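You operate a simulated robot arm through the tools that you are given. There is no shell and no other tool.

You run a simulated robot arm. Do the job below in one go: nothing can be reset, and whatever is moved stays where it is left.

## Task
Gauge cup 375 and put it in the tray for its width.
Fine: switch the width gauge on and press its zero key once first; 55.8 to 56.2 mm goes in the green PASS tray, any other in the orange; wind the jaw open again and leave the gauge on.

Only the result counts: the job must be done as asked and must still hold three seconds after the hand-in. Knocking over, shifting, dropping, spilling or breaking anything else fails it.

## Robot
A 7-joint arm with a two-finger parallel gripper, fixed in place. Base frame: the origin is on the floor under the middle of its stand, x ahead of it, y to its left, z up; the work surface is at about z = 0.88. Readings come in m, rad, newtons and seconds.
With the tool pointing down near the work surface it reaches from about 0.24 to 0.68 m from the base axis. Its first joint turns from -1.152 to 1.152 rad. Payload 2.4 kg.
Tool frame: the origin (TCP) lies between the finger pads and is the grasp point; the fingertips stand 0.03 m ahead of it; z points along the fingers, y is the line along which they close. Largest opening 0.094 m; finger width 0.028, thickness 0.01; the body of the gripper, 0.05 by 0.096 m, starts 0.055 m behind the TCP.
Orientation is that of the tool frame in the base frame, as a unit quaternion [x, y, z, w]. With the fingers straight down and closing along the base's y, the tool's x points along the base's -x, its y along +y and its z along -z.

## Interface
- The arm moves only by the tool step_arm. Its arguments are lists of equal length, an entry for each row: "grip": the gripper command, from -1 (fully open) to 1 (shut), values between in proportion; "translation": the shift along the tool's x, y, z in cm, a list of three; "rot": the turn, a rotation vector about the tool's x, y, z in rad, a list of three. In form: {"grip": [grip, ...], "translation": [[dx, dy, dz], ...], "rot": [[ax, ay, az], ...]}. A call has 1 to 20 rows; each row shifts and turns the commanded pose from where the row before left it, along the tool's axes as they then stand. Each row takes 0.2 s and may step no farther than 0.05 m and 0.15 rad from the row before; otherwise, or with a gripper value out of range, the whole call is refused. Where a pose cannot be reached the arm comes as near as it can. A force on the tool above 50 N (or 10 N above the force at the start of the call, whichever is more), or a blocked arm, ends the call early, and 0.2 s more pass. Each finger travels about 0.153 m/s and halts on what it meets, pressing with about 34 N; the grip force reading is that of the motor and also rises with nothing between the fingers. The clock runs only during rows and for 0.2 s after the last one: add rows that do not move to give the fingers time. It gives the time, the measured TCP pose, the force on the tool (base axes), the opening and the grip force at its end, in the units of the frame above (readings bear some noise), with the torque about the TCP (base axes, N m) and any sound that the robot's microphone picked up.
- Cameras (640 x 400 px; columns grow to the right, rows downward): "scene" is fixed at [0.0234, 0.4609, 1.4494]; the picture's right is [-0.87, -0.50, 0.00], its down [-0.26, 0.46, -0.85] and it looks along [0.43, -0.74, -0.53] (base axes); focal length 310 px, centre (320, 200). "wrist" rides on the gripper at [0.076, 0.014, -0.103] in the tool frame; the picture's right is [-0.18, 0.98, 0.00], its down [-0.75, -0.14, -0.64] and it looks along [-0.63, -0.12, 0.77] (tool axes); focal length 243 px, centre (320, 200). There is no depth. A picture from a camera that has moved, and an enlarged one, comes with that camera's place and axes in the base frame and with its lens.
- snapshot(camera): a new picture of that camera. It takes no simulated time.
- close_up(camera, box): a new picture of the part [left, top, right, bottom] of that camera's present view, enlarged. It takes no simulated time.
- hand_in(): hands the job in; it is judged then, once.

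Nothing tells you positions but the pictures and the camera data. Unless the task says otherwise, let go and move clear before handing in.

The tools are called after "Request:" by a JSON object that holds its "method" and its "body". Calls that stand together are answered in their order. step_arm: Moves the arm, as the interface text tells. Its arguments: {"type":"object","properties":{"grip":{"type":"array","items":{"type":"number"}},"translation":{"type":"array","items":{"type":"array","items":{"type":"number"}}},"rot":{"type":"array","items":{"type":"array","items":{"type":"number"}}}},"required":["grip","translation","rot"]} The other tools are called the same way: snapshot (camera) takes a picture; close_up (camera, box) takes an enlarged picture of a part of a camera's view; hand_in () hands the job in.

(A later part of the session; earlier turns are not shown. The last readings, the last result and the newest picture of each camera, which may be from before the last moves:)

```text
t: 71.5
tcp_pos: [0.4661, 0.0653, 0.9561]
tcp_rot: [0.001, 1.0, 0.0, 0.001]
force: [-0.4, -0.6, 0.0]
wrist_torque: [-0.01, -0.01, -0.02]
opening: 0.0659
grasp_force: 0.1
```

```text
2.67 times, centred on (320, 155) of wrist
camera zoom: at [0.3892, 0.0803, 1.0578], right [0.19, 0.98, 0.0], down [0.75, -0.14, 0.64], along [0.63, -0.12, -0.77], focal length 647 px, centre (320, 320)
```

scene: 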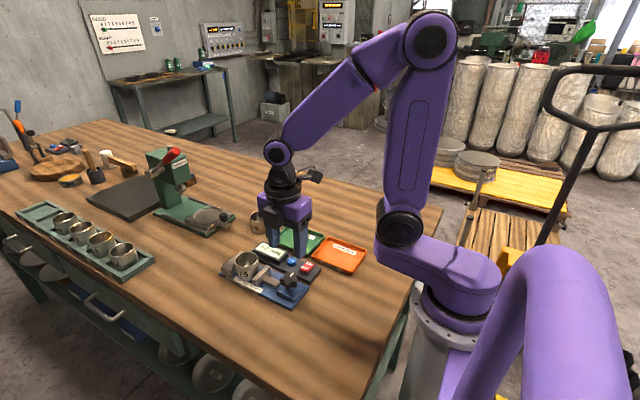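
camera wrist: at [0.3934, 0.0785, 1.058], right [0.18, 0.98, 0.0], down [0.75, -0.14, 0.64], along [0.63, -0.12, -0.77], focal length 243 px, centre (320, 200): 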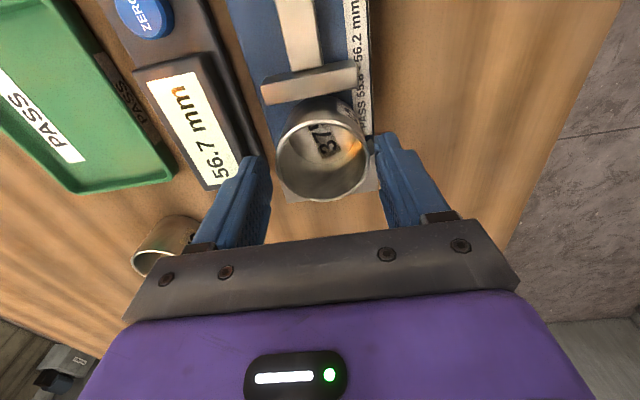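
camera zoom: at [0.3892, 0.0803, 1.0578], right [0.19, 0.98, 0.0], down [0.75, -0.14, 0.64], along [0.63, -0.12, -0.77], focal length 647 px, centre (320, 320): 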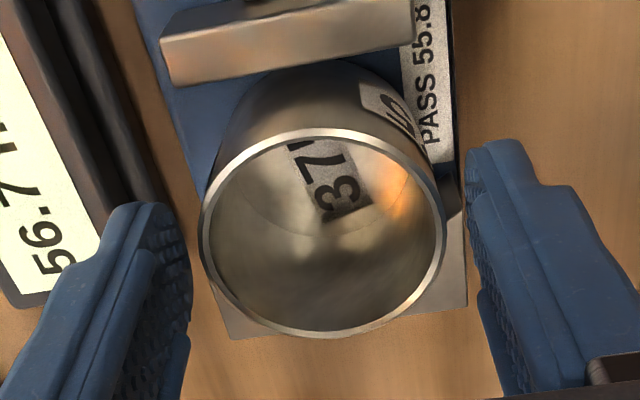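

Request:
{"method": "step_arm", "body": {"grip": [0, 1, 1, 1], "translation": [[0, 0, 0], [0, 0, 0], [0, 0, 0], [0, 0, 0]], "rot": [[0, 0, 0], [0, 0, 0], [0, 0, 0], [0, 0, 0]]}}

Request:
{"method": "close_up", "body": {"camera": "wrist", "box": [220, 80, 420, 230]}}

```text
t: 72.5
tcp_pos: [0.466, 0.0651, 0.9568]
tcp_rot: [0.0, 1.0, 0.0, 0.001]
force: [0.0, -0.6, -0.1]
wrist_torque: [0.04, 0.03, 0.0]
opening: 0.0532
grasp_force: 34.6
```

```text
2.67 times, centred on (320, 155) of wrist
camera zoom: at [0.3892, 0.0802, 1.0578], right [0.19, 0.98, 0.0], down [0.75, -0.14, 0.64], along [0.63, -0.12, -0.77], focal length 647 px, centre (320, 320)
```

zoom: 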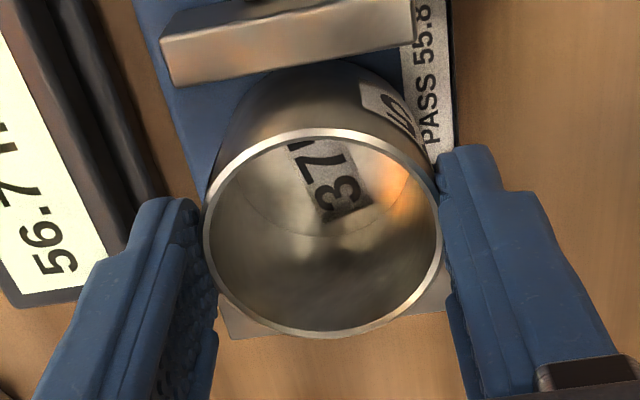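

The cup is gripped with no side load. I'll press it gently toward the V (+x) until I feel contact.

Request:
{"method": "step_arm", "body": {"grip": [1, 1, 1], "translation": [[-0.08, 0, 0], [-0.08, 0, 0], [0, 0, 0]], "rot": [[0, 0, 0], [0, 0, 0], [0, 0, 0]]}}

```text
t: 73.3
tcp_pos: [0.4675, 0.065, 0.9551]
tcp_rot: [0.0, 1.0, 0.0, 0.0]
force: [-7.9, -4.5, 3.8]
wrist_torque: [-0.24, 0.43, 0.0]
opening: 0.053
grasp_force: 33.8
```

Request:
{"method": "step_arm", "body": {"grip": [1, 1, 1], "translation": [[-0.1, 0, 0], [-0.05, 0, 0], [0, 0, 0]], "rot": [[0, 0, 0], [0, 0, 0], [0, 0, 0]]}}

```text
t: 74.2
tcp_pos: [0.4661, 0.0654, 0.9563]
tcp_rot: [0.002, 1.0, -0.001, -0.004]
force: [-17.1, -8.0, 6.9]
wrist_torque: [-0.41, 0.7, -0.01]
opening: 0.0529
grasp_force: 33.9
```

The side force (-8 N in y) says the cup presses more on the +y arm, so I'll nudge toward -y until it balances.

Request:
{"method": "step_arm", "body": {"grip": [1, 1, 1], "translation": [[0, -0.06, 0], [0, 0, 0], [0, 0, 0]], "rot": [[0, 0, 0], [0, 0, 0], [0, 0, 0]]}}

```text
t: 75.0
tcp_pos: [0.466, 0.0663, 0.9557]
tcp_rot: [0.001, 1.0, -0.001, -0.001]
force: [-14.8, -10.4, 0.9]
wrist_torque: [-0.55, 0.69, -0.08]
opening: 0.0535
grasp_force: 34.1
```

Request:
{"method": "step_arm", "body": {"grip": [1, 1, 1], "translation": [[0, -0.1, 0], [0, -0.05, 0], [0, 0, 0]], "rot": [[0, 0, 0], [0, 0, 0], [0, 0, 0]]}}

```text
t: 75.8
tcp_pos: [0.4675, 0.0654, 0.9558]
tcp_rot: [0.0, 1.0, 0.0, -0.003]
force: [-15.8, 0.0, 2.1]
wrist_torque: [-0.01, 0.74, 0.12]
opening: 0.0531
grasp_force: 33.4
```

The side force is balanced while pressing into the V. I'll release, rise, and return to the knob to retighten.

Request:
{"method": "step_arm", "body": {"grip": [-0.4, -0.4, -0.4, -0.4, -0.4, -0.4, -0.4], "translation": [[0, 0, 0], [0, 0, 0], [0, 0, -3], [0, 0, -4], [0, 0, -4], [0, 0, 0], [0, 0, 0]], "rot": [[0, 0, 0], [0, 0, 0], [0, 0, 0], [0, 0, 0], [0, 0, 0], [0, 0, 0], [0, 0, 0]]}}

Request:
{"method": "snapshot", "body": {"camera": "wrist"}}

Request:
{"method": "close_up", "body": {"camera": "wrist", "box": [250, 60, 400, 190]}}

```text
t: 77.3
tcp_pos: [0.4679, 0.064, 1.0646]
tcp_rot: [0.0, 1.0, 0.0, 0.001]
force: [-0.2, -0.1, 0.4]
wrist_torque: [0.0, 0.01, 0.0]
opening: 0.0658
grasp_force: 0.1
```

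```text
taken
camera wrist: at [0.391, 0.0787, 1.167], right [0.19, 0.98, 0.0], down [0.75, -0.14, 0.64], along [0.63, -0.12, -0.77], focal length 243 px, centre (320, 200)
```

wrist: 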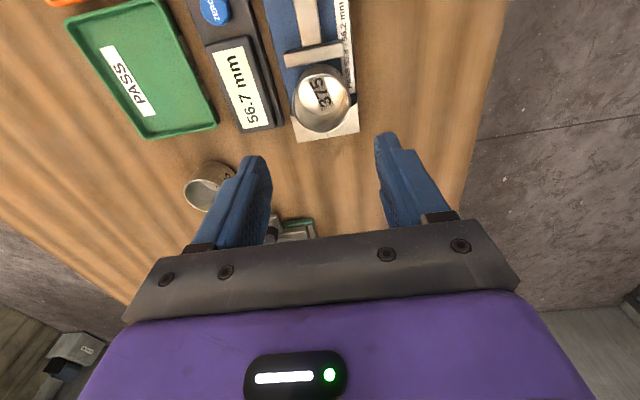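

```text
3.08 times, centred on (325, 125) of wrist
camera zoom: at [0.391, 0.0787, 1.167], right [0.19, 0.98, 0.0], down [0.75, -0.14, 0.64], along [0.63, -0.12, -0.77], focal length 746 px, centre (305, 431)
```

zoom: 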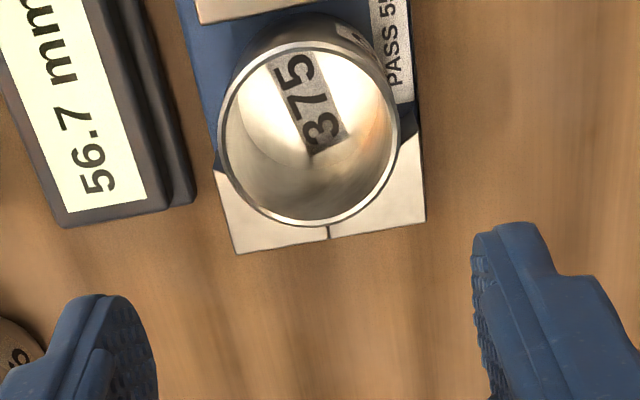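

The cup sits exactly where it was before relative to the apex seam, so it was well seated. For certainty I'll retighten with the same grip and read again before winding fully open.

Request:
{"method": "step_arm", "body": {"grip": [-0.17, -0.17, -0.17, -0.17, -0.17, -0.17, -0.17], "translation": [[4.5, 0.05, 0], [4.5, 0.05, 0], [4.4, 0.05, 0], [0, 0, 0], [0, 0, 0], [0, 0, 0], [0, 0, 0]], "rot": [[0, 0, 0], [0, 0, 0], [0, 0, 0], [0, 0, 0.111], [0, 0, 0.111], [0, 0, 0], [0, 0, 0]]}}

Request:
{"method": "close_up", "body": {"camera": "wrist", "box": [262, 50, 374, 150]}}

```text
t: 79.0
tcp_pos: [0.3342, 0.065, 1.0666]
tcp_rot: [0.112, 0.994, -0.001, 0.001]
force: [-0.5, 0.2, -0.4]
wrist_torque: [-0.01, 0.0, -0.02]
opening: 0.0551
grasp_force: 0.1
```

```text
4.00 times, centred on (318, 100) of wrist
camera zoom: at [0.2628, 0.0961, 1.1686], right [0.4, 0.92, 0.0], down [0.7, -0.3, 0.64], along [0.59, -0.26, -0.77], focal length 970 px, centre (328, 600)
```

zoom: 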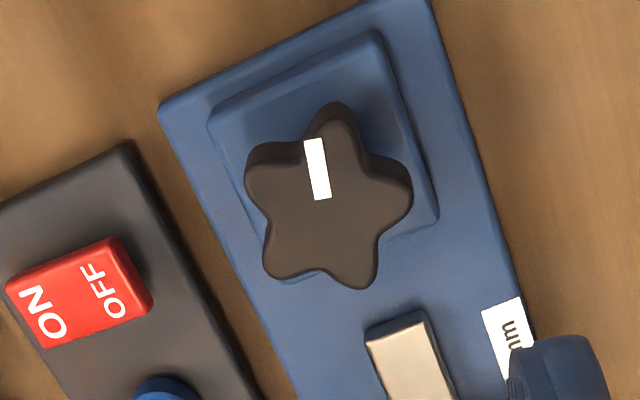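

The knob is aligned and centred. Descending and gripping.

Request:
{"method": "step_arm", "body": {"grip": [-0.17, -0.17, -0.17, -0.17, -0.17, 1, 1, 1], "translation": [[0, 0, 4], [0, 0, 4], [0, 0, 2.5], [0, 0, 1.4], [0, 0, 0], [0, 0, 0], [0, 0, 0], [0, 0, 0]], "rot": [[0, 0, 0], [0, 0, 0], [0, 0, 0], [0, 0, 0], [0, 0, 0], [0, 0, 0], [0, 0, 0], [0, 0, 0]]}}

```text
t: 80.8
tcp_pos: [0.3351, 0.0644, 0.9465]
tcp_rot: [0.113, 0.994, 0.0, -0.001]
force: [-3.0, -26.6, -20.7]
wrist_torque: [-0.58, -1.12, 0.01]
opening: 0.0416
grasp_force: 45.0
```

Request:
{"method": "step_arm", "body": {"grip": [1, 1, 1], "translation": [[0, -0.08, 0.02], [0, -0.05, 0], [0, 0, 0]], "rot": [[0, 0, 0], [0, 0, 0], [0, 0, 0]]}}

```text
t: 81.5
tcp_pos: [0.3337, 0.0651, 0.9464]
tcp_rot: [0.111, 0.994, 0.0, 0.0]
force: [0.7, -13.0, -35.4]
wrist_torque: [-0.11, 0.09, -0.02]
opening: 0.0417
grasp_force: 45.2
```

Request:
{"method": "step_arm", "body": {"grip": [1, 1, 1, 1, 1], "translation": [[0, -0.07, 0.045], [0, 0, 0], [0, 0, 0], [0, 0, 0], [0, 0, 0]], "rot": [[0, 0, 0], [0, 0, 0.1], [0, 0, 0.1], [0, 0, 0.1], [0, 0, 0]]}}

```text
t: 82.8
tcp_pos: [0.3343, 0.0654, 0.9466]
tcp_rot: [0.258, 0.966, 0.001, 0.001]
force: [-4.3, 3.3, 2.2]
wrist_torque: [0.39, 0.87, -0.03]
opening: 0.0418
grasp_force: 45.2
```

Forces are now low. I'll continue clockwise to clamp the cup again, watching torque.

Request:
{"method": "step_arm", "body": {"grip": [1, 1, 1, 1, 1], "translation": [[0, 0, 0], [0, 0, 0], [0, 0, 0], [0, 0, 0], [0, 0, 0]], "rot": [[0, 0, 0.1], [0, 0, 0.1], [0, 0, 0.1], [0, 0, 0.08], [0, 0, 0]]}}

Request:
{"method": "close_up", "body": {"camera": "scene", "box": [200, 230, 328, 310]}}

```text
t: 84.0
tcp_pos: [0.3338, 0.0646, 0.9458]
tcp_rot: [0.437, 0.9, 0.0, 0.002]
force: [-2.1, 10.9, 4.8]
wrist_torque: [-0.53, -0.75, 0.1]
opening: 0.0416
grasp_force: 45.3
```

```text
5.00 times, centred on (264, 270) of scene
camera zoom: at [0.0233, 0.4613, 1.4492], right [-0.87, -0.5, 0.0], down [-0.26, 0.46, -0.85], along [0.43, -0.74, -0.53], focal length 1552 px, centre (600, -150)
```

zoom: 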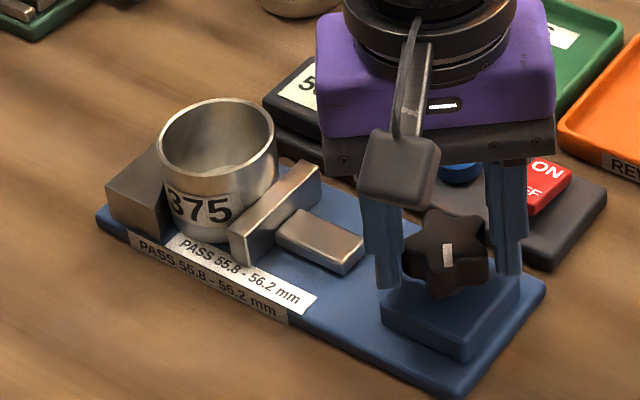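

The torque reached 0.10 N·m at the same angle as the first clamp, so the jaw is at the same position. Now I'll wind the knob counterclockwise to open, in chunks.

Request:
{"method": "step_arm", "body": {"grip": [1, 1, 1, 1, 1, 1, 1], "translation": [[0, 0, 0], [0, 0, 0], [0, 0, 0], [0, 0, 0], [0, 0, 0], [0, 0, 0], [0, 0, 0]], "rot": [[0, 0, -0.1], [0, 0, -0.1], [0, 0, -0.1], [0, 0, -0.1], [0, 0, -0.1], [0, 0, -0.1], [0, 0, 0]]}}

```text
t: 85.5
tcp_pos: [0.3338, 0.0642, 0.9455]
tcp_rot: [0.151, 0.989, 0.0, -0.001]
force: [5.1, 10.8, -36.0]
wrist_torque: [0.16, 0.03, -0.01]
opening: 0.0418
grasp_force: 44.8
```

Request:
{"method": "step_arm", "body": {"grip": [1, 1, 1, 1, 1, 1], "translation": [[0, 0.04, 0.045], [0, 0, 0], [0, 0, 0], [0, 0, 0], [0, 0, 0], [0, 0, 0]], "rot": [[0, 0, 0], [0, 0, -0.1], [0, 0, -0.1], [0, 0, -0.1], [0, 0, -0.1], [0, 0, 0]]}}

Request:
{"method": "close_up", "body": {"camera": "scene", "box": [200, 230, 328, 310]}}

```text
t: 87.0
tcp_pos: [0.3349, 0.0644, 0.9457]
tcp_rot: [-0.05, 0.999, 0.0, 0.003]
force: [-2.2, 18.7, 35.5]
wrist_torque: [0.55, 0.04, -0.02]
opening: 0.0416
grasp_force: 45.1
```

```text
5.00 times, centred on (264, 270) of scene
camera zoom: at [0.0229, 0.4614, 1.4492], right [-0.87, -0.5, 0.0], down [-0.26, 0.45, -0.85], along [0.43, -0.74, -0.53], focal length 1552 px, centre (600, -150)
```

zoom: 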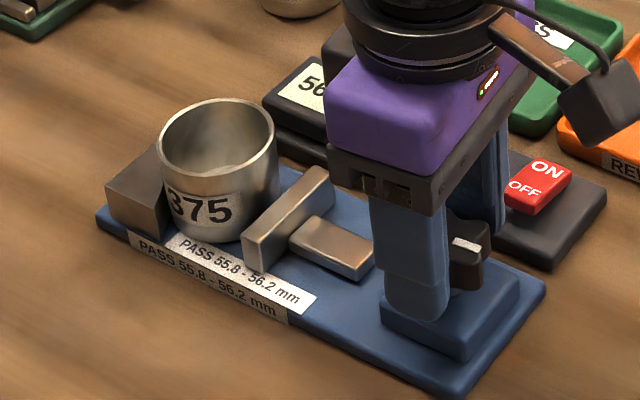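

Request:
{"method": "step_arm", "body": {"grip": [1, 1, 1, 1, 1, 1, 1], "translation": [[0, 0.08, -0.045], [0, 0, 0], [0, 0, 0], [0, 0, 0], [0, 0, 0], [0, 0, 0], [0, 0, 0]], "rot": [[0, 0, 0], [0, 0, -0.1], [0, 0, -0.1], [0, 0, -0.1], [0, 0, -0.1], [0, 0, -0.1], [0, 0, 0]]}}

```text
t: 88.5
tcp_pos: [0.3342, 0.0649, 0.946]
tcp_rot: [-0.295, 0.956, -0.001, 0.001]
force: [4.7, 5.9, -10.0]
wrist_torque: [0.61, -0.94, -0.03]
opening: 0.0421
grasp_force: 44.7
```

Request:
{"method": "step_arm", "body": {"grip": [1, 1, 1, 1, 1, 1, 1], "translation": [[0, 0, 0.01], [0, 0, 0], [0, 0, 0], [0, 0, 0], [0, 0, 0], [0, 0, 0], [0, 0, 0]], "rot": [[0, 0, -0.1], [0, 0, -0.1], [0, 0, -0.1], [0, 0, -0.1], [0, 0, -0.1], [0, 0, 0], [0, 0, 0]]}}

Request:
{"method": "close_up", "body": {"camera": "scene", "box": [200, 230, 328, 310]}}

Request:
{"method": "snapshot", "body": {"camera": "wrist"}}

```text
t: 90.2
tcp_pos: [0.3335, 0.0653, 0.9459]
tcp_rot: [-0.521, 0.853, 0.0, 0.001]
force: [-1.1, -6.3, 34.8]
wrist_torque: [-0.13, 0.1, -0.01]
opening: 0.0418
grasp_force: 45.4
```

```text
5.00 times, centred on (264, 270) of scene
camera zoom: at [0.023, 0.4607, 1.4495], right [-0.87, -0.5, 0.0], down [-0.26, 0.46, -0.85], along [0.43, -0.74, -0.53], focal length 1552 px, centre (600, -150)
```

zoom: 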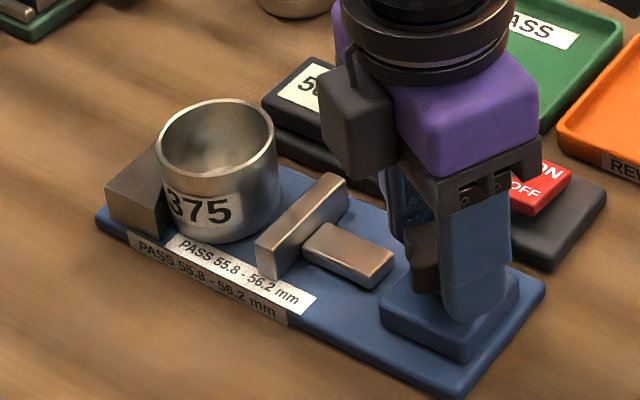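

```text
taken
camera wrist: at [0.2862, 0.0043, 1.0479], right [-0.79, 0.61, 0.0], down [0.47, 0.61, 0.64], along [0.39, 0.51, -0.77], focal length 243 px, centre (320, 200)
```

wrist: 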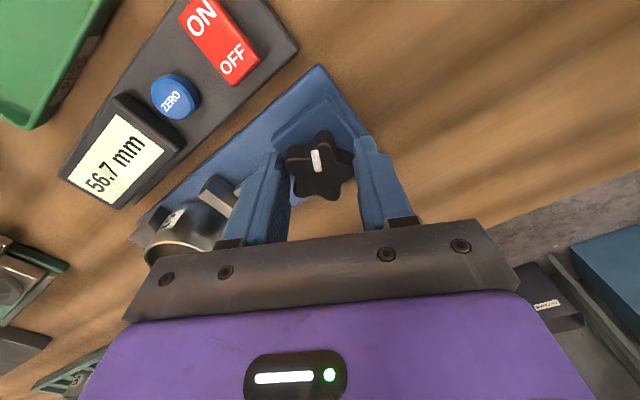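

The display still shows 56.7 mm after the second clamp, which confirms REWORK. I'll finish winding the jaw back to its starting position.

Request:
{"method": "step_arm", "body": {"grip": [1, 1, 1, 1, 1, 1, 1], "translation": [[0, 0, -0.045], [0, 0, 0], [0, 0, 0], [0, 0, 0], [0, 0, 0], [0, 0, 0], [0, 0, 0]], "rot": [[0, 0, 0], [0, 0, -0.1], [0, 0, -0.1], [0, 0, -0.1], [0, 0, -0.1], [0, 0, -0.07], [0, 0, 0]]}}

Request:
{"method": "close_up", "body": {"camera": "scene", "box": [200, 230, 328, 310]}}

Request:
{"method": "snapshot", "body": {"camera": "wrist"}}

```text
t: 91.8
tcp_pos: [0.3336, 0.0658, 0.9465]
tcp_rot: [-0.707, 0.708, 0.001, 0.0]
force: [7.9, -7.2, -35.0]
wrist_torque: [-0.11, -0.03, 0.02]
opening: 0.0417
grasp_force: 45.0
```

```text
5.00 times, centred on (264, 270) of scene
camera zoom: at [0.024, 0.4608, 1.4494], right [-0.87, -0.5, 0.0], down [-0.26, 0.46, -0.85], along [0.43, -0.74, -0.53], focal length 1552 px, centre (600, -150)
```

zoom: 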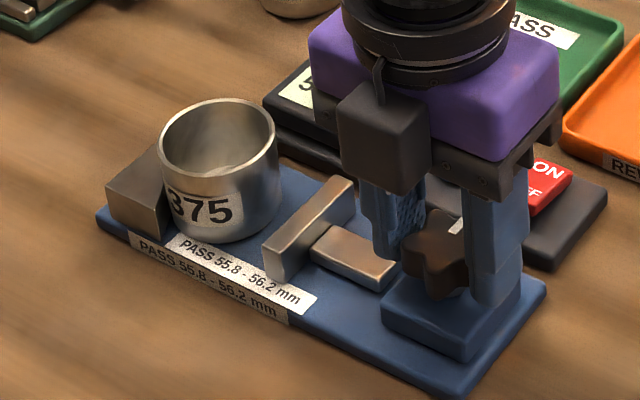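

```text
taken
camera wrist: at [0.3192, -0.0103, 1.0487], right [-0.98, 0.19, 0.0], down [0.14, 0.75, 0.64], along [0.12, 0.63, -0.77], focal length 243 px, centre (320, 200)
```

wrist: 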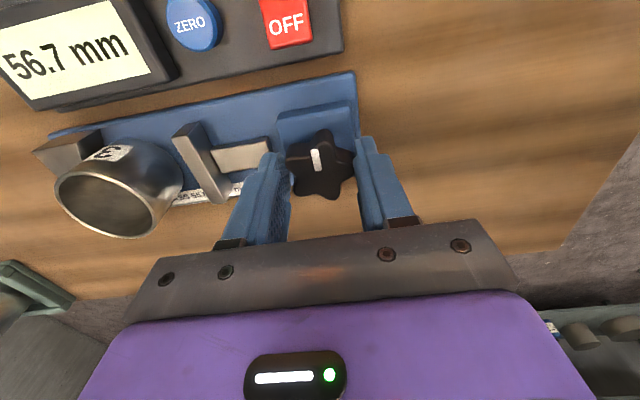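

The jaw is back at its original open position. I'll release the knob and rise.

Request:
{"method": "step_arm", "body": {"grip": [1, -0.17, -0.17, -0.17, -0.17, -0.17, -0.17], "translation": [[0, 0, 0.04], [0, 0, 0], [0, 0, 0], [0, 0, -2], [0, 0, -4], [0, 0, -4], [0, 0, 0]], "rot": [[0, 0, 0], [0, 0, 0], [0, 0, 0], [0, 0, 0], [0, 0, 0], [0, 0, 0], [0, 0, 0]]}}

Request:
{"method": "snapshot", "body": {"camera": "wrist"}}

Request:
{"method": "close_up", "body": {"camera": "scene", "box": [200, 230, 328, 310]}}

```text
t: 93.3
tcp_pos: [0.3344, 0.0664, 1.0455]
tcp_rot: [-0.706, 0.708, -0.001, 0.001]
force: [0.6, -0.1, 0.2]
wrist_torque: [0.01, 0.01, 0.01]
opening: 0.0549
grasp_force: 0.1
```

```text
taken
camera wrist: at [0.3191, -0.0108, 1.1483], right [-0.98, 0.19, 0.0], down [0.14, 0.75, 0.64], along [0.12, 0.63, -0.77], focal length 243 px, centre (320, 200)
```

wrist: 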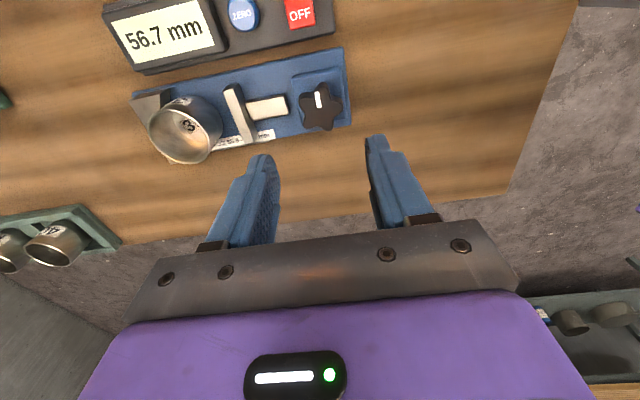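

```text
5.00 times, centred on (264, 270) of scene
camera zoom: at [0.0234, 0.4609, 1.4494], right [-0.87, -0.5, 0.0], down [-0.26, 0.46, -0.85], along [0.43, -0.74, -0.53], focal length 1552 px, centre (600, -150)
```

zoom: 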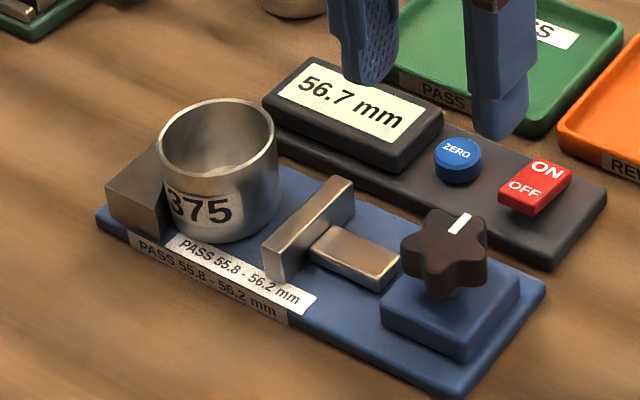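

The gauge is open, on, and reads 56.7 mm. Now I'll turn the tool back to its default yaw and go above the cup.

Request:
{"method": "step_arm", "body": {"grip": [-0.17, -0.17, -0.17, -0.17, -0.17, -0.17, -0.17, -0.17, -0.17, -0.17, -0.17, -0.4, -0.4, -0.4, -0.4, -0.4], "translation": [[0, 0, -0.5], [0, 0, -0.5], [0, 0, -0.5], [0, 0, -0.5], [0, 0, 0], [0, 0, 0], [0, 0, 0], [0, 0, 0], [0, 0, 0], [0, 0, 0], [0, 0, 0], [-4.3, 0, 0], [-4.3, 0, 0], [-4.3, 0, 0], [0, 0, 0], [0, 0, 0]], "rot": [[0, 0, 0.1428], [0, 0, 0.1428], [0, 0, 0.1428], [0, 0, 0.1428], [0, 0, 0.1428], [0, 0, 0.1428], [0, 0, 0.1428], [0, 0, 0.1428], [0, 0, 0.1428], [0, 0, 0.1428], [0, 0, 0.1428], [0, 0, 0], [0, 0, 0], [0, 0, 0], [0, 0, 0], [0, 0, 0]]}}

Request:
{"method": "close_up", "body": {"camera": "wrist", "box": [240, 50, 400, 200]}}

```text
t: 96.8
tcp_pos: [0.4642, 0.0661, 1.0649]
tcp_rot: [0.002, 1.0, 0.0, 0.001]
force: [-0.8, 0.5, 0.5]
wrist_torque: [-0.01, 0.04, -0.01]
opening: 0.066
grasp_force: 0.2
```

```text
2.67 times, centred on (320, 125) of wrist
camera zoom: at [0.3881, 0.081, 1.1671], right [0.19, 0.98, 0.0], down [0.75, -0.14, 0.64], along [0.63, -0.12, -0.77], focal length 647 px, centre (320, 400)
```

zoom: 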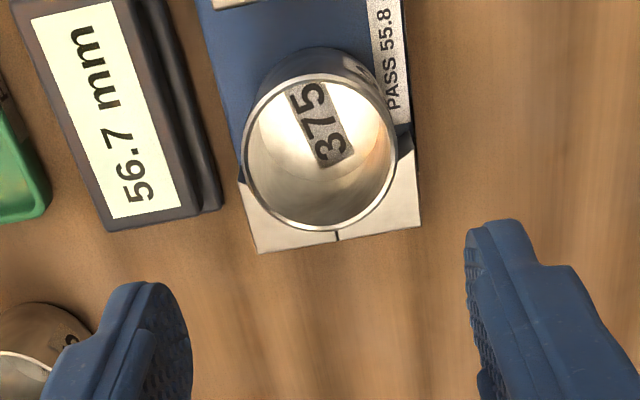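

Request:
{"method": "step_arm", "body": {"grip": [-0.4, -0.4, -0.4, -0.4, -0.4, -0.4], "translation": [[-0.2, -0.05, 0], [0, 0, 4], [0, 0, 4], [0, 0, 2], [0, 0, 0.9], [0, 0, 0]], "rot": [[0, 0, 0], [0, 0, 0], [0, 0, 0], [0, 0, 0], [0, 0, 0], [0, 0, 0]]}}

Request:
{"method": "close_up", "body": {"camera": "wrist", "box": [220, 80, 420, 230]}}

```text
t: 98.2
tcp_pos: [0.4649, 0.0647, 0.9559]
tcp_rot: [0.001, 1.0, 0.0, 0.001]
force: [0.0, -0.6, 0.0]
wrist_torque: [-0.03, 0.0, 0.0]
opening: 0.0661
grasp_force: 0.0
```

```text
2.67 times, centred on (320, 155) of wrist
camera zoom: at [0.3887, 0.079, 1.0588], right [0.19, 0.98, 0.0], down [0.75, -0.14, 0.64], along [0.63, -0.12, -0.77], focal length 647 px, centre (320, 320)
```

zoom: 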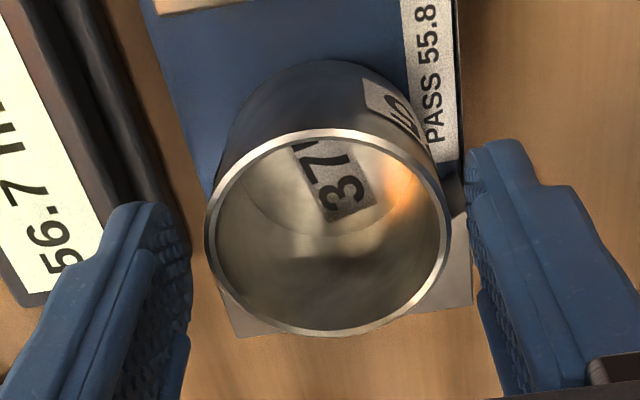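

Centred. I'll grip the top, slide the cup about 8 mm back away from the anvil, then release to regrip deeper.

Request:
{"method": "step_arm", "body": {"grip": [0, 1, 1, 1, 1, 1, 1, 1, 1], "translation": [[0, 0, 0], [0, 0, 0], [0, 0, 0], [0.15, 0, 0], [0.2, 0, 0], [0.2, 0, 0], [0.2, 0, 0], [0.1, 0, 0], [0, 0, 0]], "rot": [[0, 0, 0], [0, 0, 0], [0, 0, 0], [0, 0, 0], [0, 0, 0], [0, 0, 0], [0, 0, 0], [0, 0, 0], [0, 0, 0]]}}

Request:
{"method": "close_up", "body": {"camera": "wrist", "box": [220, 80, 420, 230]}}

Request:
{"method": "close_up", "body": {"camera": "scene", "box": [200, 225, 296, 285]}}

```text
t: 100.2
tcp_pos: [0.4566, 0.0641, 0.9576]
tcp_rot: [0.002, 1.0, 0.001, 0.001]
force: [0.5, -0.1, 0.7]
wrist_torque: [-0.04, 0.0, -0.03]
opening: 0.053
grasp_force: 33.5
```

```text
2.67 times, centred on (320, 155) of wrist
camera zoom: at [0.3803, 0.079, 1.0596], right [0.19, 0.98, 0.0], down [0.75, -0.14, 0.64], along [0.63, -0.12, -0.77], focal length 647 px, centre (320, 320)
```

zoom: 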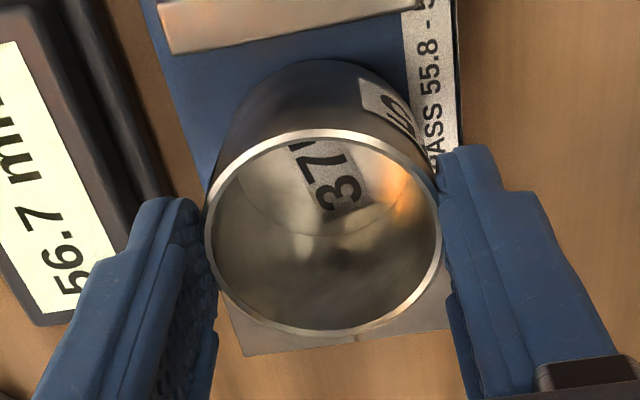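

```text
6.67 times, centred on (248, 255) of scene
camera zoom: at [0.0234, 0.4609, 1.4494], right [-0.87, -0.5, 0.0], down [-0.26, 0.46, -0.85], along [0.43, -0.74, -0.53], focal length 2070 px, centre (800, -167)
```

zoom: 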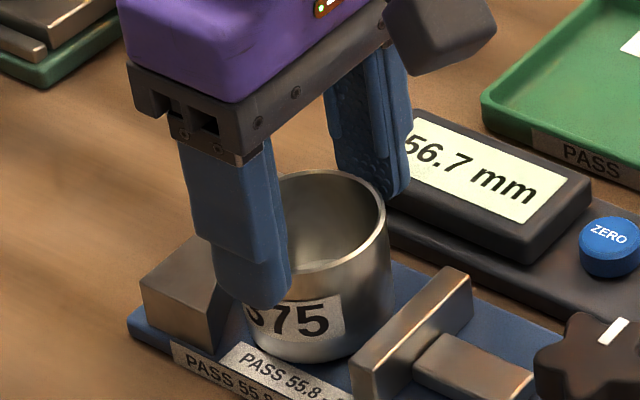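

The cup slid with the gripper. I'll open slightly, lower to a deeper grip and close again.

Request:
{"method": "step_arm", "body": {"grip": [-0.34, -0.34, -0.34, -0.34, -0.34], "translation": [[0, 0, 0], [0, 0, 0], [0, 0, 1.2], [0, 0, 1.2], [0, 0, 0]], "rot": [[0, 0, 0], [0, 0, 0], [0, 0, 0], [0, 0, 0], [0, 0, 0]]}}

Request:
{"method": "close_up", "body": {"camera": "wrist", "box": [200, 90, 440, 240]}}

```text
t: 101.3
tcp_pos: [0.4579, 0.0643, 0.9351]
tcp_rot: [0.001, 1.0, 0.0, 0.001]
force: [-0.2, -0.1, 0.1]
wrist_torque: [-0.03, 0.0, 0.0]
opening: 0.0633
grasp_force: 0.1
```

```text
2.67 times, centred on (320, 165) of wrist
camera zoom: at [0.38, 0.079, 1.0357], right [0.19, 0.98, 0.0], down [0.75, -0.14, 0.64], along [0.63, -0.12, -0.77], focal length 647 px, centre (320, 293)
```

zoom: 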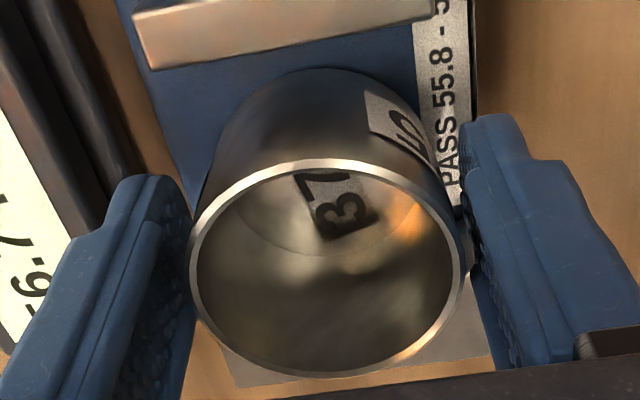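

Request:
{"method": "step_arm", "body": {"grip": [-0.34, -0.34, 1, 1, 1, 1, 1, 1], "translation": [[0, 0, 0.5], [0, 0, 0], [0, 0, 0], [0, 0, 0], [0, 0, 0], [0, 0, -0.2], [0, 0, -0.4], [0, 0, -0.4]], "rot": [[0, 0, 0], [0, 0, 0], [0, 0, 0], [0, 0, 0], [0, 0, 0], [0, 0, 0], [0, 0, 0], [0, 0, 0]]}}

Request:
{"method": "close_up", "body": {"camera": "scene", "box": [200, 225, 296, 285]}}

Request:
{"method": "close_up", "body": {"camera": "wrist", "box": [200, 90, 440, 240]}}

```text
t: 103.2
tcp_pos: [0.4563, 0.0647, 0.9387]
tcp_rot: [0.002, 1.0, 0.0, 0.0]
force: [0.1, -0.4, -1.0]
wrist_torque: [0.03, 0.0, 0.01]
opening: 0.0572
grasp_force: 34.1
```

```text
6.67 times, centred on (248, 255) of scene
camera zoom: at [0.0234, 0.4609, 1.4494], right [-0.87, -0.5, 0.0], down [-0.26, 0.46, -0.85], along [0.43, -0.74, -0.53], focal length 2070 px, centre (800, -167)
```

zoom: 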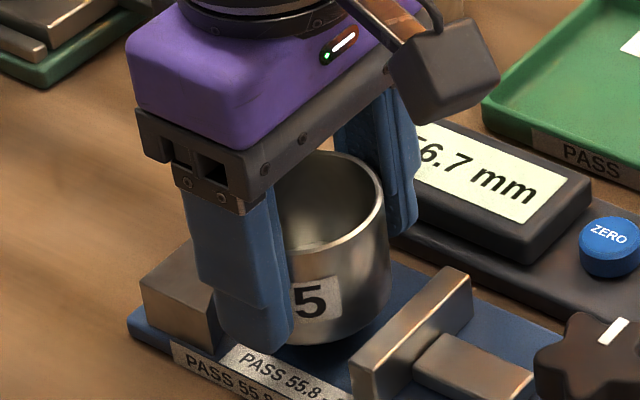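

```text
2.67 times, centred on (320, 165) of wrist
camera zoom: at [0.3805, 0.0793, 1.0405], right [0.19, 0.98, 0.0], down [0.75, -0.14, 0.64], along [0.63, -0.12, -0.77], focal length 647 px, centre (320, 293)
```

zoom: 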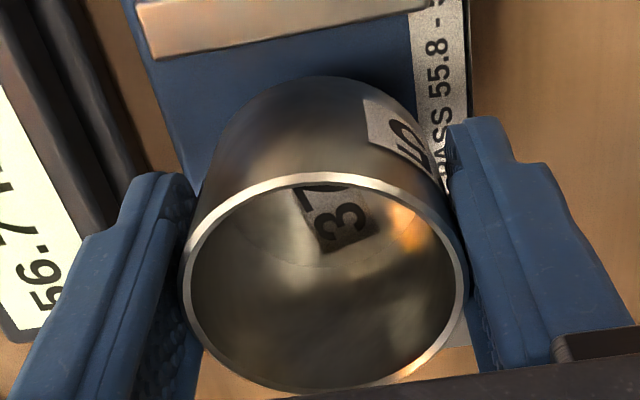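

The cup is lifted, but the grip sits about 3 mm off-centre (57.2 mm opening). I'll set it back on the plate, recentre, and regrip for a secure hold.

Request:
{"method": "step_arm", "body": {"grip": [1, 1, 1, -0.34, -0.34, -0.34, -0.34], "translation": [[0, 0, 0.4], [0, 0, 0.4], [0, 0, 0.2], [0, 0, 0], [0, 0, 0], [-0.3, 0, 0], [0, 0, 0]], "rot": [[0, 0, 0], [0, 0, 0], [0, 0, 0], [0, 0, 0], [0, 0, 0], [0, 0, 0], [0, 0, 0]]}}

Request:
{"method": "close_up", "body": {"camera": "wrist", "box": [200, 90, 440, 240]}}

Request:
{"method": "close_up", "body": {"camera": "scene", "box": [200, 225, 296, 285]}}

```text
t: 104.8
tcp_pos: [0.4602, 0.0643, 0.929]
tcp_rot: [0.001, 1.0, 0.0, 0.001]
force: [-0.3, -1.1, 0.5]
wrist_torque: [-0.02, 0.01, 0.01]
opening: 0.0629
grasp_force: 0.1
```

```text
2.67 times, centred on (320, 165) of wrist
camera zoom: at [0.3836, 0.0798, 1.0308], right [0.19, 0.98, 0.0], down [0.75, -0.14, 0.64], along [0.63, -0.12, -0.77], focal length 647 px, centre (320, 293)
```

zoom: 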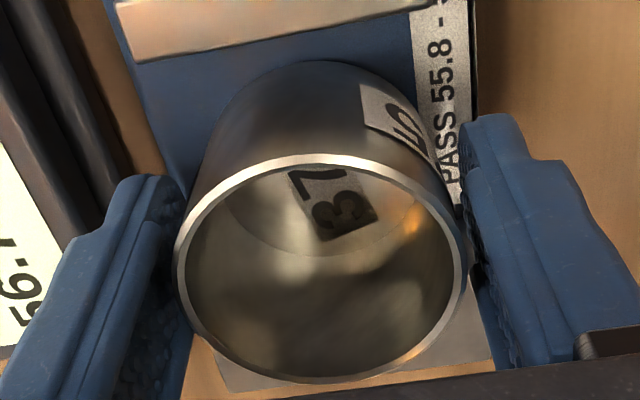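

```text
6.67 times, centred on (248, 255) of scene
camera zoom: at [0.0234, 0.4609, 1.4494], right [-0.87, -0.5, 0.0], down [-0.26, 0.46, -0.85], along [0.43, -0.74, -0.53], focal length 2070 px, centre (800, -167)
```

zoom: 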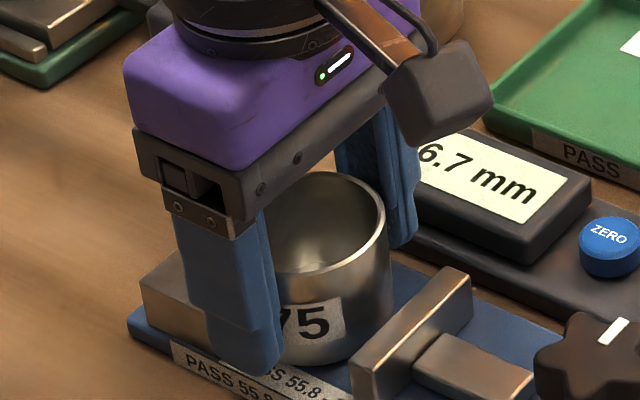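

Now the cup sits in the gripper just as in the earlier good grip. Closing and lifting.

Request:
{"method": "step_arm", "body": {"grip": [1, 1, 1, 1, 1, 1, 1], "translation": [[0, 0, 0], [0, 0, 0], [0, 0, 0], [0, 0, -0.2], [0, 0, -0.4], [0, 0, -0.6], [0, 0, 0]], "rot": [[0, 0, 0], [0, 0, 0], [0, 0, 0], [0, 0, 0], [0, 0, 0], [0, 0, 0], [0, 0, 0]]}}

Request:
{"method": "close_up", "body": {"camera": "scene", "box": [200, 225, 296, 285]}}

Request:
{"method": "close_up", "body": {"camera": "wrist", "box": [200, 90, 440, 240]}}

```text
t: 106.3
tcp_pos: [0.4596, 0.0643, 0.9406]
tcp_rot: [0.001, 1.0, -0.001, 0.001]
force: [0.5, 0.3, -0.7]
wrist_torque: [-0.01, 0.0, 0.03]
opening: 0.0539
grasp_force: 34.1
```

```text
6.67 times, centred on (248, 255) of scene
camera zoom: at [0.0234, 0.4609, 1.4494], right [-0.87, -0.5, 0.0], down [-0.26, 0.46, -0.85], along [0.43, -0.74, -0.53], focal length 2070 px, centre (800, -167)
```

zoom: 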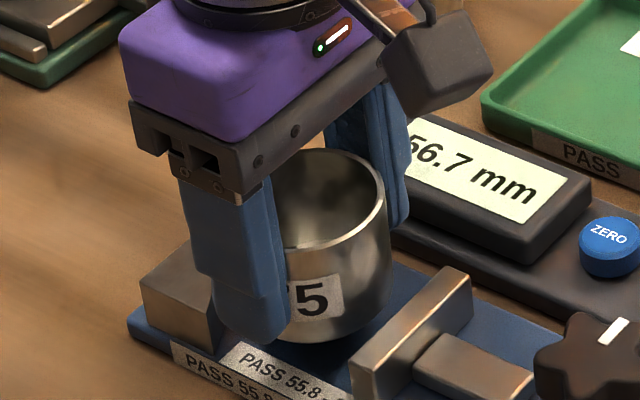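

```text
2.67 times, centred on (320, 165) of wrist
camera zoom: at [0.383, 0.0794, 1.0426], right [0.19, 0.98, 0.0], down [0.75, -0.14, 0.64], along [0.63, -0.12, -0.77], focal length 647 px, centre (320, 293)
```

zoom: 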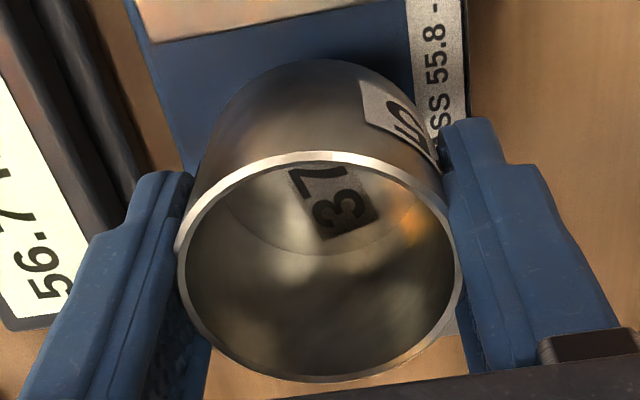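

The cup is securely held (53.9 mm opening, lifted). At 56.7 mm it belongs in the orange REWORK tray, centred near (0.296, -0.107). I'll lift and carry it over there.

Request:
{"method": "step_arm", "body": {"grip": [1, 1, 1, 1, 1, 1, 1, 1, 1, 1, 1, 1], "translation": [[0, 0, -1.5], [0, 0, -2.5], [0, 0, -3], [0, 0, -2.5], [1.5, -1.5, 0], [2.5, -2.6, 0], [2.8, -2.9, 0], [2.8, -2.9, 0], [2.8, -2.9, 0], [2.5, -2.7, 0], [1.5, -1.6, 0], [0, 0, 0]], "rot": [[0, 0, 0], [0, 0, 0], [0, 0, 0], [0, 0, 0], [0, 0, 0], [0, 0, 0], [0, 0, 0], [0, 0, 0], [0, 0, 0], [0, 0, 0], [0, 0, 0], [0, 0, 0]]}}

Request:
{"method": "snapshot", "body": {"camera": "wrist"}}

Request:
{"method": "snapshot", "body": {"camera": "scene"}}

```text
t: 109.0
tcp_pos: [0.2943, -0.1057, 1.0335]
tcp_rot: [0.002, 1.0, 0.0, 0.001]
force: [-1.3, 0.4, -0.8]
wrist_torque: [0.01, 0.01, 0.04]
opening: 0.0539
grasp_force: 33.8
```

```text
taken
camera wrist: at [0.2173, -0.0918, 1.1363], right [0.19, 0.98, 0.0], down [0.75, -0.14, 0.64], along [0.63, -0.12, -0.77], focal length 243 px, centre (320, 200)
```

wrist: 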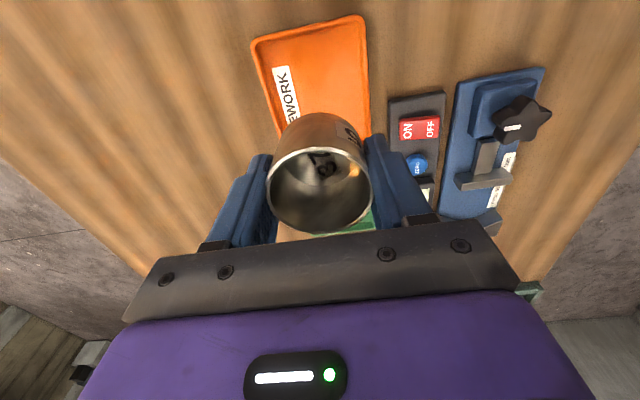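

```text
taken
```

scene: 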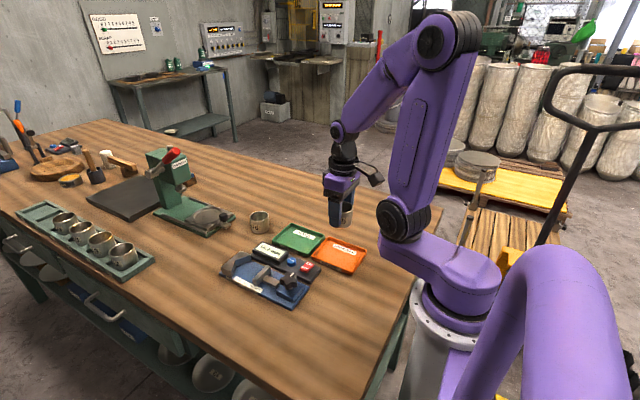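

The cup is above the orange tray. I'll rotate the tool -90° so the fingers open along the tray's long side.

Request:
{"method": "step_arm", "body": {"grip": [1, 1, 1, 1, 1, 1, 1, 1, 1, 1, 1, 1], "translation": [[-0.2, 0, 0], [0, 0, 0], [0, 0, 0], [0, 0, 0], [0, 0, 0], [0, 0, 0], [0, 0, 0], [0, 0, 0], [0, 0, 0], [0, 0, 0], [0, 0, 0], [0, 0, 0]], "rot": [[0, 0, -0.1428], [0, 0, -0.1428], [0, 0, -0.1428], [0, 0, -0.1428], [0, 0, -0.1428], [0, 0, -0.1428], [0, 0, -0.1428], [0, 0, -0.1428], [0, 0, -0.1428], [0, 0, -0.1428], [0, 0, -0.1428], [0, 0, 0]]}}

Request:
{"method": "snapshot", "body": {"camera": "wrist"}}

Request:
{"method": "close_up", "body": {"camera": "scene", "box": [270, 180, 398, 290]}}

```text
t: 111.5
tcp_pos: [0.2968, -0.1054, 1.0353]
tcp_rot: [-0.706, 0.708, -0.001, 0.0]
force: [-0.7, -0.2, -1.0]
wrist_torque: [0.0, 0.01, 0.0]
opening: 0.0537
grasp_force: 34.1
```

```text
taken
camera wrist: at [0.2819, -0.182, 1.1376], right [-0.98, 0.19, 0.0], down [0.14, 0.75, 0.64], along [0.12, 0.63, -0.77], focal length 243 px, centre (320, 200)
```

wrist: 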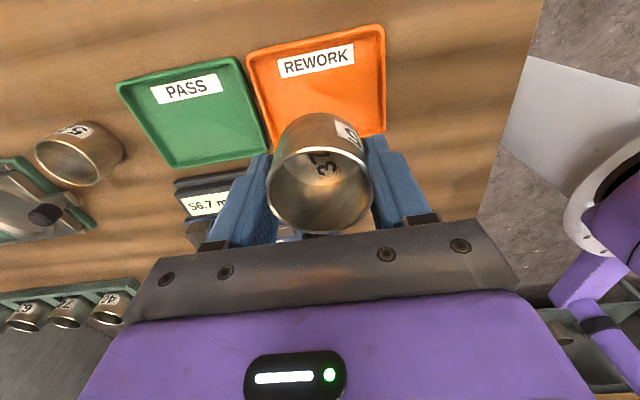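

```text
3.64 times, centred on (334, 235) of scene
camera zoom: at [0.0234, 0.4609, 1.4494], right [-0.87, -0.5, 0.0], down [-0.26, 0.46, -0.85], along [0.43, -0.74, -0.53], focal length 1129 px, centre (269, 73)
```

zoom: 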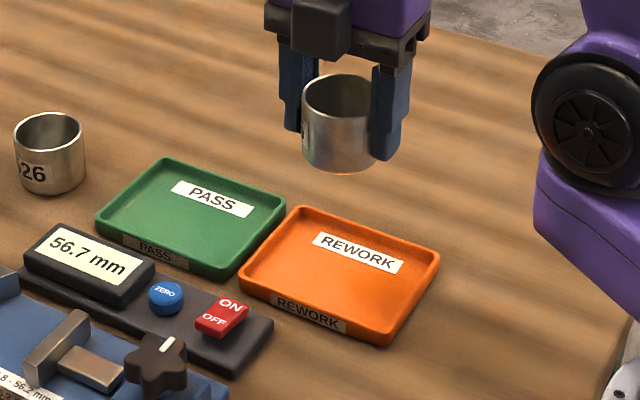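

The tray is centred under the cup. I'll lower in stages.

Request:
{"method": "step_arm", "body": {"grip": [1, 1, 1, 1, 1, 1], "translation": [[0, 0, 2.5], [0, 0, 3], [0, 0, 2.5], [0, 0, 1.5], [0, 0, 0], [0, 0, 0]], "rot": [[0, 0, 0], [0, 0, 0], [0, 0, 0], [0, 0, 0], [0, 0, 0], [0, 0, 0]]}}

Request:
{"method": "close_up", "body": {"camera": "scene", "box": [290, 200, 386, 290]}}

Request:
{"method": "snapshot", "body": {"camera": "wrist"}}

```text
t: 113.0
tcp_pos: [0.2987, -0.1058, 0.941]
tcp_rot: [-0.705, 0.709, -0.001, 0.0]
force: [-0.6, 1.0, -0.5]
wrist_torque: [-0.01, 0.0, 0.0]
opening: 0.0534
grasp_force: 34.1
```

```text
4.44 times, centred on (338, 245) of scene
camera zoom: at [0.0234, 0.4609, 1.4494], right [-0.87, -0.5, 0.0], down [-0.26, 0.46, -0.85], along [0.43, -0.74, -0.53], focal length 1380 px, centre (240, 0)
```

zoom: 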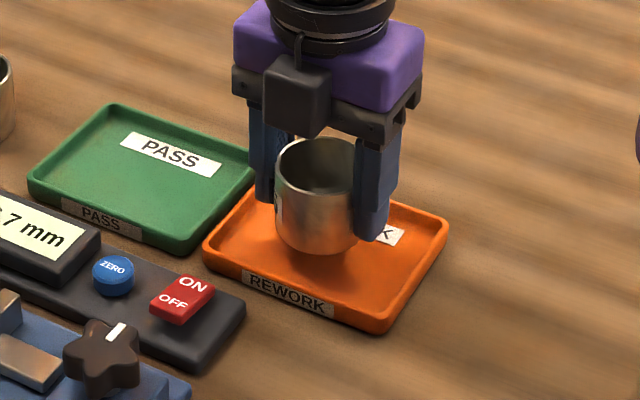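

```text
taken
camera wrist: at [0.283, -0.1814, 1.043], right [-0.98, 0.19, 0.0], down [0.14, 0.75, 0.64], along [0.12, 0.63, -0.77], focal length 243 px, centre (320, 200)
```

wrist: 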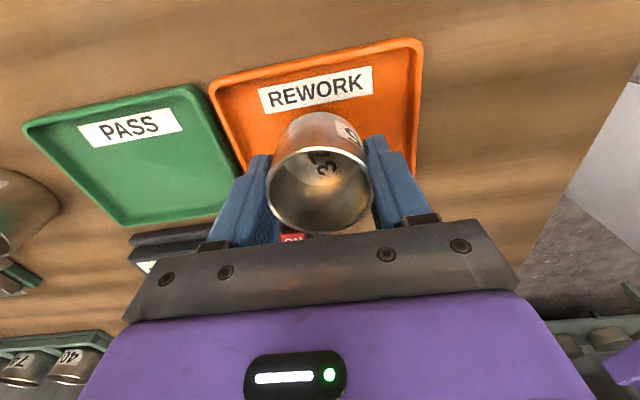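

Request:
{"method": "step_arm", "body": {"grip": [1, 1, 1, 1, 1, 1, 1, 1], "translation": [[0, 0, 0.3], [0, 0, 0.3], [0, 0, 0.2], [0, 0, 0.2], [0, 0, 0.15], [0, 0, 0.15], [0, 0, 0.1], [0, 0, 0]], "rot": [[0, 0, 0], [0, 0, 0], [0, 0, 0], [0, 0, 0], [0, 0, 0], [0, 0, 0], [0, 0, 0], [0, 0, 0]]}}

Request:
{"method": "close_up", "body": {"camera": "scene", "box": [290, 200, 386, 290]}}

```text
t: 114.8
tcp_pos: [0.2975, -0.106, 0.9267]
tcp_rot: [-0.706, 0.708, -0.002, 0.001]
force: [0.2, -0.6, -1.1]
wrist_torque: [0.01, 0.0, 0.0]
opening: 0.0535
grasp_force: 34.0
```

```text
4.44 times, centred on (338, 245) of scene
camera zoom: at [0.0234, 0.4609, 1.4494], right [-0.87, -0.5, 0.0], down [-0.26, 0.46, -0.85], along [0.43, -0.74, -0.53], focal length 1380 px, centre (240, 0)
```

zoom: 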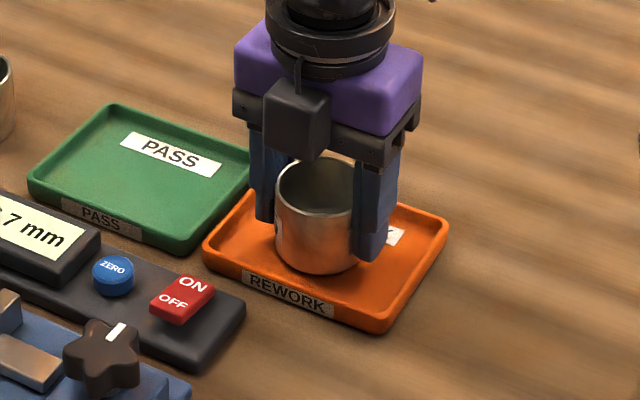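

Request:
{"method": "step_arm", "body": {"grip": [1, 1, 1, 1], "translation": [[0, 0, 0.1], [0, 0, 0.1], [0, 0, 0.1], [0, 0, 0]], "rot": [[0, 0, 0], [0, 0, 0], [0, 0, 0], [0, 0, 0]]}}

```text
t: 115.8
tcp_pos: [0.2969, -0.1065, 0.9237]
tcp_rot: [-0.706, 0.708, 0.0, 0.0]
force: [-0.7, 0.0, -0.8]
wrist_torque: [0.0, 0.01, 0.0]
opening: 0.0538
grasp_force: 34.3
```

Request:
{"method": "step_arm", "body": {"grip": [1, 1, 1, 1], "translation": [[0, 0, 0.08], [0, 0, 0.08], [0, 0, 0.08], [0, 0, 0]], "rot": [[0, 0, 0], [0, 0, 0], [0, 0, 0], [0, 0, 0]]}}

Request:
{"method": "close_up", "body": {"camera": "scene", "box": [290, 200, 386, 290]}}

```text
t: 116.8
tcp_pos: [0.2967, -0.1055, 0.9211]
tcp_rot: [-0.706, 0.708, -0.002, 0.001]
force: [-2.5, -1.6, 25.9]
wrist_torque: [-0.03, -0.03, -0.01]
opening: 0.0539
grasp_force: 34.0
```

```text
4.44 times, centred on (338, 245) of scene
camera zoom: at [0.0231, 0.461, 1.4493], right [-0.87, -0.5, 0.0], down [-0.26, 0.46, -0.85], along [0.43, -0.74, -0.53], focal length 1380 px, centre (240, 0)
```

zoom: 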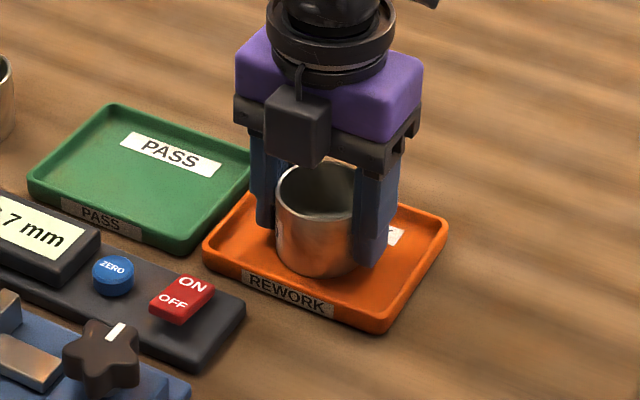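

The cup rests on the tray floor. I'll relieve the force, open the fingers along the tray's long side, and rise.

Request:
{"method": "step_arm", "body": {"grip": [1, 1, -0.4, -0.4, -0.4, -0.4], "translation": [[0, 0, -0.1], [0, 0, 0], [0, 0, 0], [0, 0, 0], [0, 0, 0], [0, 0, 0]], "rot": [[0, 0, 0], [0, 0, 0], [0, 0, 0], [0, 0, 0], [0, 0, 0], [0, 0, 0]]}}

Request:
{"method": "close_up", "body": {"camera": "scene", "box": [290, 200, 386, 290]}}

Request:
{"method": "snapshot", "body": {"camera": "wrist"}}

```text
t: 118.2
tcp_pos: [0.298, -0.1054, 0.9214]
tcp_rot: [-0.706, 0.708, 0.0, 0.001]
force: [0.2, 0.2, -0.6]
wrist_torque: [0.0, 0.0, -0.02]
opening: 0.0657
grasp_force: 0.2
```

```text
4.44 times, centred on (338, 245) of scene
camera zoom: at [0.0234, 0.4609, 1.4494], right [-0.87, -0.5, 0.0], down [-0.26, 0.46, -0.85], along [0.43, -0.74, -0.53], focal length 1380 px, centre (240, 0)
```

zoom: 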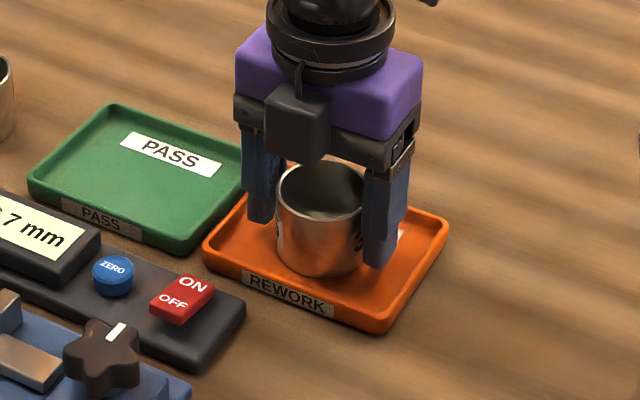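

```text
taken
camera wrist: at [0.2825, -0.1821, 1.0242], right [-0.98, 0.19, 0.0], down [0.14, 0.75, 0.64], along [0.12, 0.63, -0.77], focal length 243 px, centre (320, 200)
```

wrist: 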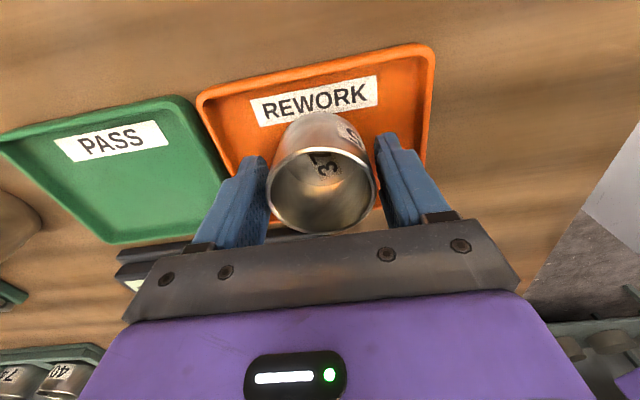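

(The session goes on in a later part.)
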